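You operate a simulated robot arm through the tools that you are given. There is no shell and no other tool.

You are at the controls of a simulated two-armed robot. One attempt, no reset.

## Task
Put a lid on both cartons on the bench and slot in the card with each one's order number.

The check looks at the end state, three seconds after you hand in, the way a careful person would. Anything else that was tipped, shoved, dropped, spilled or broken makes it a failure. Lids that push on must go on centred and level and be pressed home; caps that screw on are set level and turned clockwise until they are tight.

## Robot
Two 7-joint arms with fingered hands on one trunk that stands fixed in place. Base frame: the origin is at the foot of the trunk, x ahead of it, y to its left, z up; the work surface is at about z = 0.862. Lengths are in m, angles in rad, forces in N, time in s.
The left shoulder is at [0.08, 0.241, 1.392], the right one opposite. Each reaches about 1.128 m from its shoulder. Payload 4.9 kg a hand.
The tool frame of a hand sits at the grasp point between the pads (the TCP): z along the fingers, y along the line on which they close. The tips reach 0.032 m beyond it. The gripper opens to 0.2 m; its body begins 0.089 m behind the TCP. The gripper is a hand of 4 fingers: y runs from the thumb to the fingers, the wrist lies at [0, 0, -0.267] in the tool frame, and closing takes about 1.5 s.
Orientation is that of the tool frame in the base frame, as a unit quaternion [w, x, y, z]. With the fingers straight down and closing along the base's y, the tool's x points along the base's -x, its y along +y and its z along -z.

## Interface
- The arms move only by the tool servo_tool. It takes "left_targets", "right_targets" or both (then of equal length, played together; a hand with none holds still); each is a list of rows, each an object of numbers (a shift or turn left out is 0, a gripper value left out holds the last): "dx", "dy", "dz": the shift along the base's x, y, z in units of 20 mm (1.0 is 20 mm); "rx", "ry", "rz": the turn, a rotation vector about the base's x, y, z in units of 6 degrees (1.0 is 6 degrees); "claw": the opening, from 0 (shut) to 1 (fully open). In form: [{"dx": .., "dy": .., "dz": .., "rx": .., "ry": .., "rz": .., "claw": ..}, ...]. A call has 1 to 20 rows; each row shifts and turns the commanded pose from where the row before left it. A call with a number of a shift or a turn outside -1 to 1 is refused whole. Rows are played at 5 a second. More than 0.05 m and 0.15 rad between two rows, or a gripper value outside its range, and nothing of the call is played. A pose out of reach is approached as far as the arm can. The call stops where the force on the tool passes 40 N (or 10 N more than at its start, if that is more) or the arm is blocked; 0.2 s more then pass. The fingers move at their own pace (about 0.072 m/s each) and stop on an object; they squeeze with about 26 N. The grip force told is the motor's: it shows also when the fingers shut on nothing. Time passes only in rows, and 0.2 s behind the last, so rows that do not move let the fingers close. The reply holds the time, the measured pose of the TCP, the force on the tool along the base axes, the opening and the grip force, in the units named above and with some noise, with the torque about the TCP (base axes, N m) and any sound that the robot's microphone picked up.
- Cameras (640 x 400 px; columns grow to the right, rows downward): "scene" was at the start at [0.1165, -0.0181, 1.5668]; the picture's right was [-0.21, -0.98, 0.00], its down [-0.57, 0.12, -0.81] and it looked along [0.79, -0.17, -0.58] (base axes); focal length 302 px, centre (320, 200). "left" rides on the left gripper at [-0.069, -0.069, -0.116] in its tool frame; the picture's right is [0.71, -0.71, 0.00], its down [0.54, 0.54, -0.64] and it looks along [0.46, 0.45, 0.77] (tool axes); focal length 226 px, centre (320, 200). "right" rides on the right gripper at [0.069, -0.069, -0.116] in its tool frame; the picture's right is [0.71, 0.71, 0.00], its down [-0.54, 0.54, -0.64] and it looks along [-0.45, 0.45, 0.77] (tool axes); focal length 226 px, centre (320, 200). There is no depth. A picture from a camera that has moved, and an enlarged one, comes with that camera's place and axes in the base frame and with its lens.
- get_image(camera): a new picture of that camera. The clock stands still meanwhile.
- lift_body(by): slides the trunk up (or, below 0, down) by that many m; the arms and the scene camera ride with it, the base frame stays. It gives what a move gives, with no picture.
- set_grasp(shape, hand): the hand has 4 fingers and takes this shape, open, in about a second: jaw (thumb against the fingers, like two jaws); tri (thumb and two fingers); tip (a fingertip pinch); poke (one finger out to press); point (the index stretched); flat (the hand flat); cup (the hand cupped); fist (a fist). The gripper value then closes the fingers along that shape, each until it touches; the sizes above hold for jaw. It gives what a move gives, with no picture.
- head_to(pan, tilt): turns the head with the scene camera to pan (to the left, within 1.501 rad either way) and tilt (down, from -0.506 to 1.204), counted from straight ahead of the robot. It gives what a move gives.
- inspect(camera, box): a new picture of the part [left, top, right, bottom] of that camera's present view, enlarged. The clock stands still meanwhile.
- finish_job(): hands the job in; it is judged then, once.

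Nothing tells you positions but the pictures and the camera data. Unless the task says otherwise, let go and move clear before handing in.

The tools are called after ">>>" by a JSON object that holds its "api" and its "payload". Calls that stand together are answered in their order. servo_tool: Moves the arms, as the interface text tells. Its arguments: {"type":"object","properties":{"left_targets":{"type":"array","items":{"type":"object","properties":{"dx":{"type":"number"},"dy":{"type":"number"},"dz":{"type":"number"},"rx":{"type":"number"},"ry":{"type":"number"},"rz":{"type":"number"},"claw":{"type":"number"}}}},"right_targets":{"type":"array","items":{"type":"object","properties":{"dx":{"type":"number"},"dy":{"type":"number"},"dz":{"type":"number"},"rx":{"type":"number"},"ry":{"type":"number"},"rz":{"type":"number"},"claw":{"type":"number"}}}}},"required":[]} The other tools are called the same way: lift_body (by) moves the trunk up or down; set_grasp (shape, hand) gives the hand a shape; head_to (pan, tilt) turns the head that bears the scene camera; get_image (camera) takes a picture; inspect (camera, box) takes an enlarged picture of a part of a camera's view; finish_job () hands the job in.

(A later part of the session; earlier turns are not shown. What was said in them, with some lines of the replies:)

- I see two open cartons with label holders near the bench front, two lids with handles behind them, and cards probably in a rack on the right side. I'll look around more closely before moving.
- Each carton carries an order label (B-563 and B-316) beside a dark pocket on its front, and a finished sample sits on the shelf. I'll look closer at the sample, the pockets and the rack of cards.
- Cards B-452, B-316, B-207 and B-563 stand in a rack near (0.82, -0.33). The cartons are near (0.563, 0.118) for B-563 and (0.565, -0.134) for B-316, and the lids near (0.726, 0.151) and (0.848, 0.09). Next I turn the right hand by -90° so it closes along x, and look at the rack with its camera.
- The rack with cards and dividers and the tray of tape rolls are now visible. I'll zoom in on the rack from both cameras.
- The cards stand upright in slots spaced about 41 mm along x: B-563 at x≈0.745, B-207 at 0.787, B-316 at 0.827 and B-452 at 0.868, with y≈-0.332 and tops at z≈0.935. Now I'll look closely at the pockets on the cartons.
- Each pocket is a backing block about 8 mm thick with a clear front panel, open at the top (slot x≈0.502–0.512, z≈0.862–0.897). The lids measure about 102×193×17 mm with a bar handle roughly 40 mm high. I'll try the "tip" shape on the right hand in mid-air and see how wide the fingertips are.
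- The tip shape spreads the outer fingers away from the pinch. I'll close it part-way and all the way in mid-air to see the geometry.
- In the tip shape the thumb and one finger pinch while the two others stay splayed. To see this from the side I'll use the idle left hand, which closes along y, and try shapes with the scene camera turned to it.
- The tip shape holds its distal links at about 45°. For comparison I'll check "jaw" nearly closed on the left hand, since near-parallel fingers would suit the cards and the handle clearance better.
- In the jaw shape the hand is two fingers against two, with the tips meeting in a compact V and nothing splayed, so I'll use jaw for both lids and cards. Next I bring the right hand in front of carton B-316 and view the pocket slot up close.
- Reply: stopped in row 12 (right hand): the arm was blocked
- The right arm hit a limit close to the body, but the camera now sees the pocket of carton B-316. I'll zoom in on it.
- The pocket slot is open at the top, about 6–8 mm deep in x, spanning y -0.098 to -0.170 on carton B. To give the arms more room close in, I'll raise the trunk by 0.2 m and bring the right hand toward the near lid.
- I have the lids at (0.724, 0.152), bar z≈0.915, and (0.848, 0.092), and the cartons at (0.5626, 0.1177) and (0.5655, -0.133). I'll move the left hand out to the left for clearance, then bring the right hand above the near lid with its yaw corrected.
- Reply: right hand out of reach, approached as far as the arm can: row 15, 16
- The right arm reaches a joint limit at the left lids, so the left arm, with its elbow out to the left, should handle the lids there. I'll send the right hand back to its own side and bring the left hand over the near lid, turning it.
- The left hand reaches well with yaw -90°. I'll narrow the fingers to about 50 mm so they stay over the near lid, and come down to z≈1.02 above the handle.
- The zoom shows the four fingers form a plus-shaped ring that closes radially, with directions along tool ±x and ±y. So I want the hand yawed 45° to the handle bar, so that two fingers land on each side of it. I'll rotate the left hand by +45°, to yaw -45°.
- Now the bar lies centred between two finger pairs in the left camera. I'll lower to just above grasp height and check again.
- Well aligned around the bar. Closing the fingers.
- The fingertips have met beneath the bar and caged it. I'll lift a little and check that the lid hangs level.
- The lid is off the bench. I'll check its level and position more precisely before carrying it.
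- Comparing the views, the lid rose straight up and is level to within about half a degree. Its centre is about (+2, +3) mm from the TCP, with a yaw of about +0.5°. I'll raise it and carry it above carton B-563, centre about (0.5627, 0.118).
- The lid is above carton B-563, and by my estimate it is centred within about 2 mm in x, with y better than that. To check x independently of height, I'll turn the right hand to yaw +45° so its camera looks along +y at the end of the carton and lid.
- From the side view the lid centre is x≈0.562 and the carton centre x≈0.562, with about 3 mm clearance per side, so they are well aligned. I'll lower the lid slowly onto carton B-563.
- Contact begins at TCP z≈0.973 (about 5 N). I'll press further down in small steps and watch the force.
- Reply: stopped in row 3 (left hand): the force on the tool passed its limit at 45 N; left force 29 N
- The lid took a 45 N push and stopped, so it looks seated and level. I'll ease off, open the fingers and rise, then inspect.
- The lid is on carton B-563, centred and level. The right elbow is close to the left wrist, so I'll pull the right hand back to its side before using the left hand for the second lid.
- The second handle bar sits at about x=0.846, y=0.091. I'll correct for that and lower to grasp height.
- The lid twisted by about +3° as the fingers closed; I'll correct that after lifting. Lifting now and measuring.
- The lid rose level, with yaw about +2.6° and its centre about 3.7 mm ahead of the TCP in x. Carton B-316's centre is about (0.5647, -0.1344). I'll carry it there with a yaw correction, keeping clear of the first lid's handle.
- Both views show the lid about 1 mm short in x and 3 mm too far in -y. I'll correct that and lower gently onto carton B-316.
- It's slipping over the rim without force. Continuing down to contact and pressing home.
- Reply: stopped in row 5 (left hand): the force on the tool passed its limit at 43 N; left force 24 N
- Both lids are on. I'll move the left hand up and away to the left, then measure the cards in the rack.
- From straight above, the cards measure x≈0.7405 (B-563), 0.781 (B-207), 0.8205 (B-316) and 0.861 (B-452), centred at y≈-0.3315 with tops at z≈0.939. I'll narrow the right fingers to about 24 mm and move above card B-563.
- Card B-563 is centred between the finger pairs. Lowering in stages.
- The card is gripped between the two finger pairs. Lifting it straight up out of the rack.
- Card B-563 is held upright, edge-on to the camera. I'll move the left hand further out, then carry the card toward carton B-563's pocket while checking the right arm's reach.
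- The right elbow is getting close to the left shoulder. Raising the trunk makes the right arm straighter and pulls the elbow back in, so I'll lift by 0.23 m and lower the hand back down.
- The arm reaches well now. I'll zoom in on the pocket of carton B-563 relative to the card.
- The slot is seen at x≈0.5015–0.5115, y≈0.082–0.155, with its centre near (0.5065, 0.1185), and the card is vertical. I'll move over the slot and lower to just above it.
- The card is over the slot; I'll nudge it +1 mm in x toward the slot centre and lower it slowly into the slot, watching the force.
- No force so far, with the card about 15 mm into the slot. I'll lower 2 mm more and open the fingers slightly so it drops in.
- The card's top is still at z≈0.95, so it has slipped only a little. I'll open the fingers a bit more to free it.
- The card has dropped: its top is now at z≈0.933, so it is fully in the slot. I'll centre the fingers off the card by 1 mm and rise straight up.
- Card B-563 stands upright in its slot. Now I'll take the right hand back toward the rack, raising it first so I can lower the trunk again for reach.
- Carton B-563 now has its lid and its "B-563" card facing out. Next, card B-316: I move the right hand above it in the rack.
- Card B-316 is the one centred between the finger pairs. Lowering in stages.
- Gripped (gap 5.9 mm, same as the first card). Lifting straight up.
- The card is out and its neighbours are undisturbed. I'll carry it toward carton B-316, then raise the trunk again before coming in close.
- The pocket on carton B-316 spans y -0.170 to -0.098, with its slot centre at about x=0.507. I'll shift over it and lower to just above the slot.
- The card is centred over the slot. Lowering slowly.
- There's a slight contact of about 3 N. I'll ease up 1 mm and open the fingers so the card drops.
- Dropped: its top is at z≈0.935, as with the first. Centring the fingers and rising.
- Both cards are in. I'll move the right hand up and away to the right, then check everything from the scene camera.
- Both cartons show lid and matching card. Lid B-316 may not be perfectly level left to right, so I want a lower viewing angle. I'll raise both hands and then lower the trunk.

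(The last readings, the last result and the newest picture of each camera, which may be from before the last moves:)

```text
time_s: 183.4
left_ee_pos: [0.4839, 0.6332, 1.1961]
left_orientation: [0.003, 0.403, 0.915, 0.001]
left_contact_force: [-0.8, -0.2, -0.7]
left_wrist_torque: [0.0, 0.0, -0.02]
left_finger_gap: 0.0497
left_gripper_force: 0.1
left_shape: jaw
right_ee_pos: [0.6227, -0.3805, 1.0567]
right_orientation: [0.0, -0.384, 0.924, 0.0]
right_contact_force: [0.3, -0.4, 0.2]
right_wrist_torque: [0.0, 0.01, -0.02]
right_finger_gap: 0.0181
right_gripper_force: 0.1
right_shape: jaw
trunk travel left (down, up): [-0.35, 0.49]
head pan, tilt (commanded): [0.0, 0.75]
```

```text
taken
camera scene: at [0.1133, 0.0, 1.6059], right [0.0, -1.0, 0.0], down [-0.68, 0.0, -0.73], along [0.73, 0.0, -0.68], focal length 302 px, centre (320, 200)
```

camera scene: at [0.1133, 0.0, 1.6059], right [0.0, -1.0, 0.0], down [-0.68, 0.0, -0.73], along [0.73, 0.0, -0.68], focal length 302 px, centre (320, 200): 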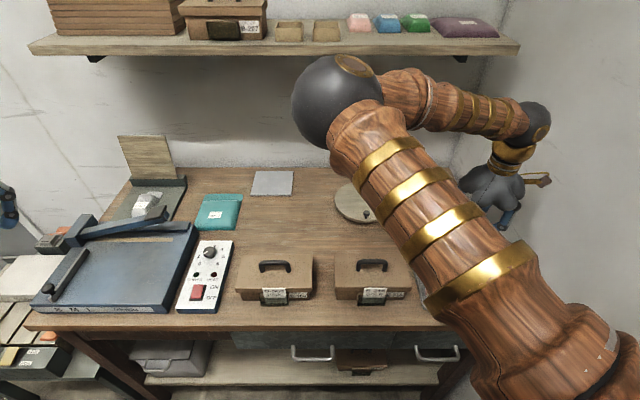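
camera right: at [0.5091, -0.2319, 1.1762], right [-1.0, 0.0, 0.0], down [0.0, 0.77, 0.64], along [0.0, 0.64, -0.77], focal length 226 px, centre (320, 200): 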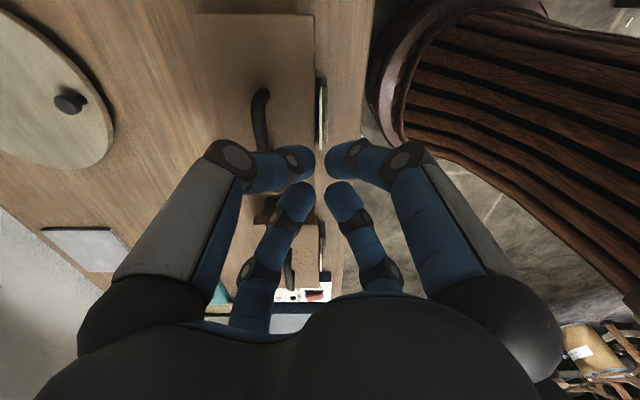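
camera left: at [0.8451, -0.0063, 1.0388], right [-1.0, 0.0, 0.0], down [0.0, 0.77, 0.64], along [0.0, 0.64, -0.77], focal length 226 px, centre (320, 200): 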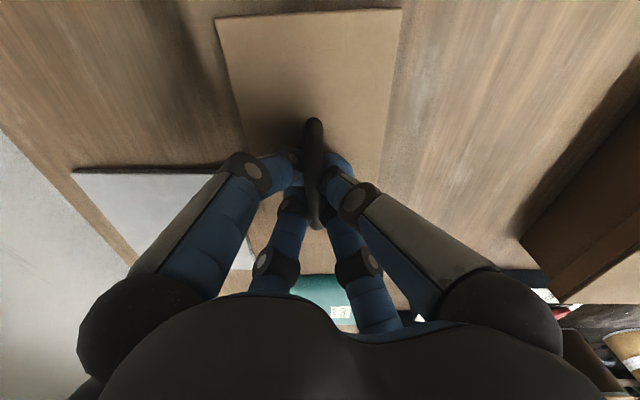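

>>> {"api": "inspect", "payload": {"camera": "scene", "box": [225, 255, 320, 310]}}

>>> {"api": "inspect", "payload": {"camera": "scene", "box": [325, 255, 420, 310]}}

>>> {"api": "inspect", "payload": {"camera": "scene", "box": [175, 0, 270, 50]}}

```text
6.74 times, centred on (272, 282) of scene
camera zoom: at [0.1133, 0.0, 1.6059], right [0.0, -1.0, 0.0], down [-0.68, 0.0, -0.73], along [0.73, 0.0, -0.68], focal length 2033 px, centre (640, -356)
```

zoom: 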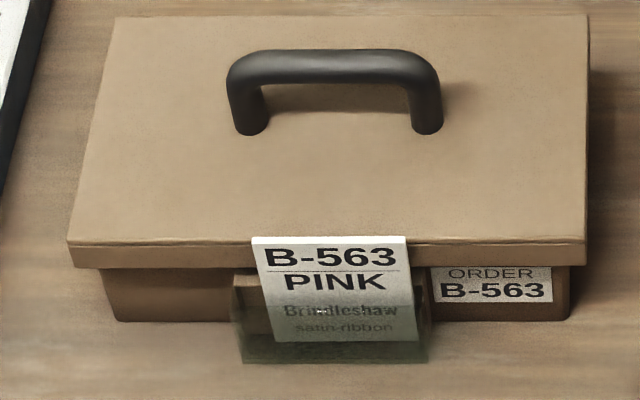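

```text
6.74 times, centred on (372, 282) of scene
camera zoom: at [0.1133, 0.0, 1.6059], right [0.0, -1.0, 0.0], down [-0.68, 0.0, -0.73], along [0.73, 0.0, -0.68], focal length 2033 px, centre (-34, -356)
```

zoom: 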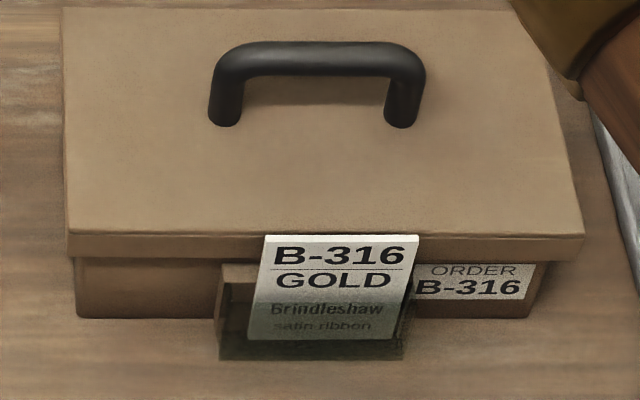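

```text
6.74 times, centred on (222, 25) of scene
camera zoom: at [0.1133, 0.0, 1.6059], right [0.0, -1.0, 0.0], down [-0.68, 0.0, -0.73], along [0.73, 0.0, -0.68], focal length 2033 px, centre (977, 1379)
```

zoom: 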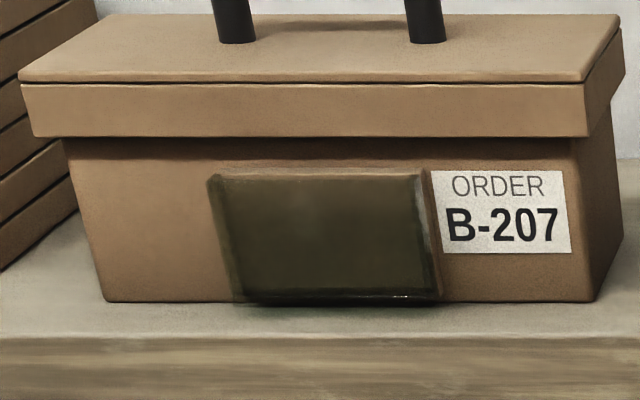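

Both lids sit level and at the same depth as the shelf sample, and both cards stand in their slots facing out. I'll back the right hand off a little more and check that the rack and tray are undisturbed.

>>> {"api": "servo_tool", "payload": {"right_targets": [{"dz": 0.7}, {"dz": 0.7}, {"dz": 0.7}, {"dz": 0.7}, {"dz": 0.7}, {"dz": 0.7}]}}

>>> {"api": "get_image", "payload": {"camera": "right"}}

>>> {"api": "inspect", "payload": {"camera": "right", "box": [150, 30, 400, 200]}}

>>> {"api": "get_image", "payload": {"camera": "scene"}}

```text
time_s: 184.8
left_ee_pos: [0.4831, 0.6336, 1.1954]
left_orientation: [0.003, 0.403, 0.915, 0.0]
left_contact_force: [0.8, 0.2, -0.7]
left_wrist_torque: [-0.05, 0.02, 0.02]
left_finger_gap: 0.0499
left_gripper_force: 0.0
left_shape: jaw
right_ee_pos: [0.6224, -0.3805, 1.141]
right_orientation: [-0.001, -0.384, 0.923, 0.0]
right_contact_force: [-0.2, 0.3, -0.6]
right_wrist_torque: [0.0, -0.02, 0.03]
right_finger_gap: 0.0178
right_gripper_force: 0.0
right_shape: jaw
trunk travel left (down, up): [-0.35, 0.49]
head pan, tilt (commanded): [0.0, 0.75]
```

```text
taken
camera right: at [0.6229, -0.4778, 1.2566], right [-1.0, 0.0, 0.0], down [0.0, 0.77, 0.64], along [0.0, 0.64, -0.77], focal length 226 px, centre (320, 200)
```

right: 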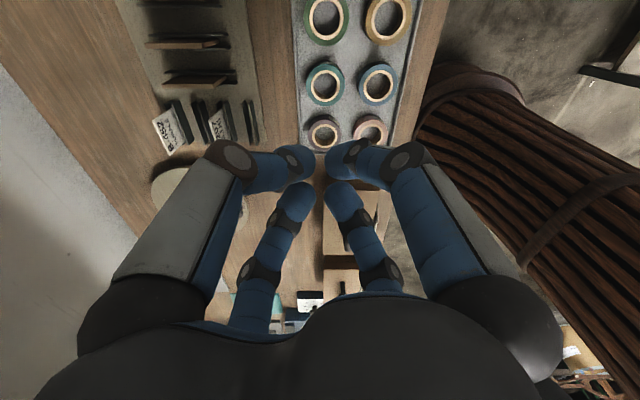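

```text
2.35 times, centred on (275, 115) of right
camera zoom: at [0.6229, -0.4778, 1.2566], right [-1.0, 0.0, 0.0], down [0.0, 0.77, 0.64], along [0.0, 0.64, -0.77], focal length 532 px, centre (426, 400)
```

zoom: 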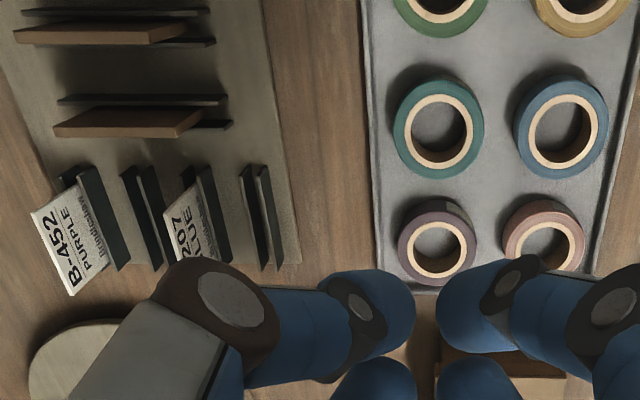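

```text
taken
camera scene: at [0.1131, 0.0002, 1.6059], right [0.0, -1.0, 0.0], down [-0.68, 0.0, -0.73], along [0.73, 0.0, -0.68], focal length 302 px, centre (320, 200)
```

scene: 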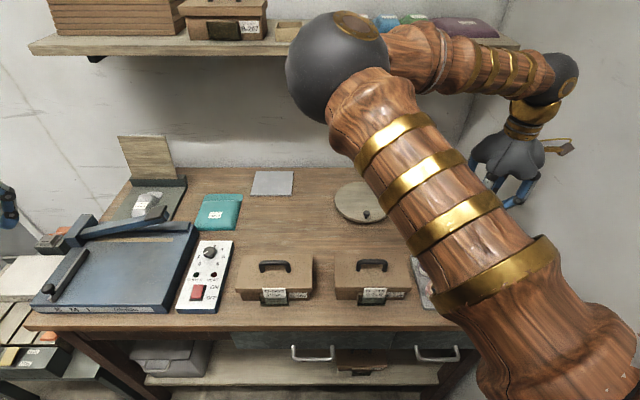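

Both cartons have their lids on, level and seated, with the matching cards (B-563 and B-316) in their slots. The other cards, dividers and tape rolls are undisturbed, and both hands are clear. Handing in.

>>> {"api": "finish_job", "payload": {}}

```text
The job is handed in.
```

Both cartons now have their lids pressed on and the card with their own order number in the front slot. I've handed the job in, but no result has come back yet.

- **Lids:** each was pressed down with just over 40 N until it stopped. They look level and sit about as deep as the lid on the shelf sample. Both appear centred to within 1–3 mm, and the B-316 lid is turned by about 1°.
- **Cards:** B-563 (PINK) and B-316 (GOLD) each dropped to the bottom of their slots, upright and with the text facing out.
- **Everything else:** the cards B-207 and B-452, the visible dividers and the tape rolls looked undisturbed in the last pictures. Both hands are empty and clear of the cartons.
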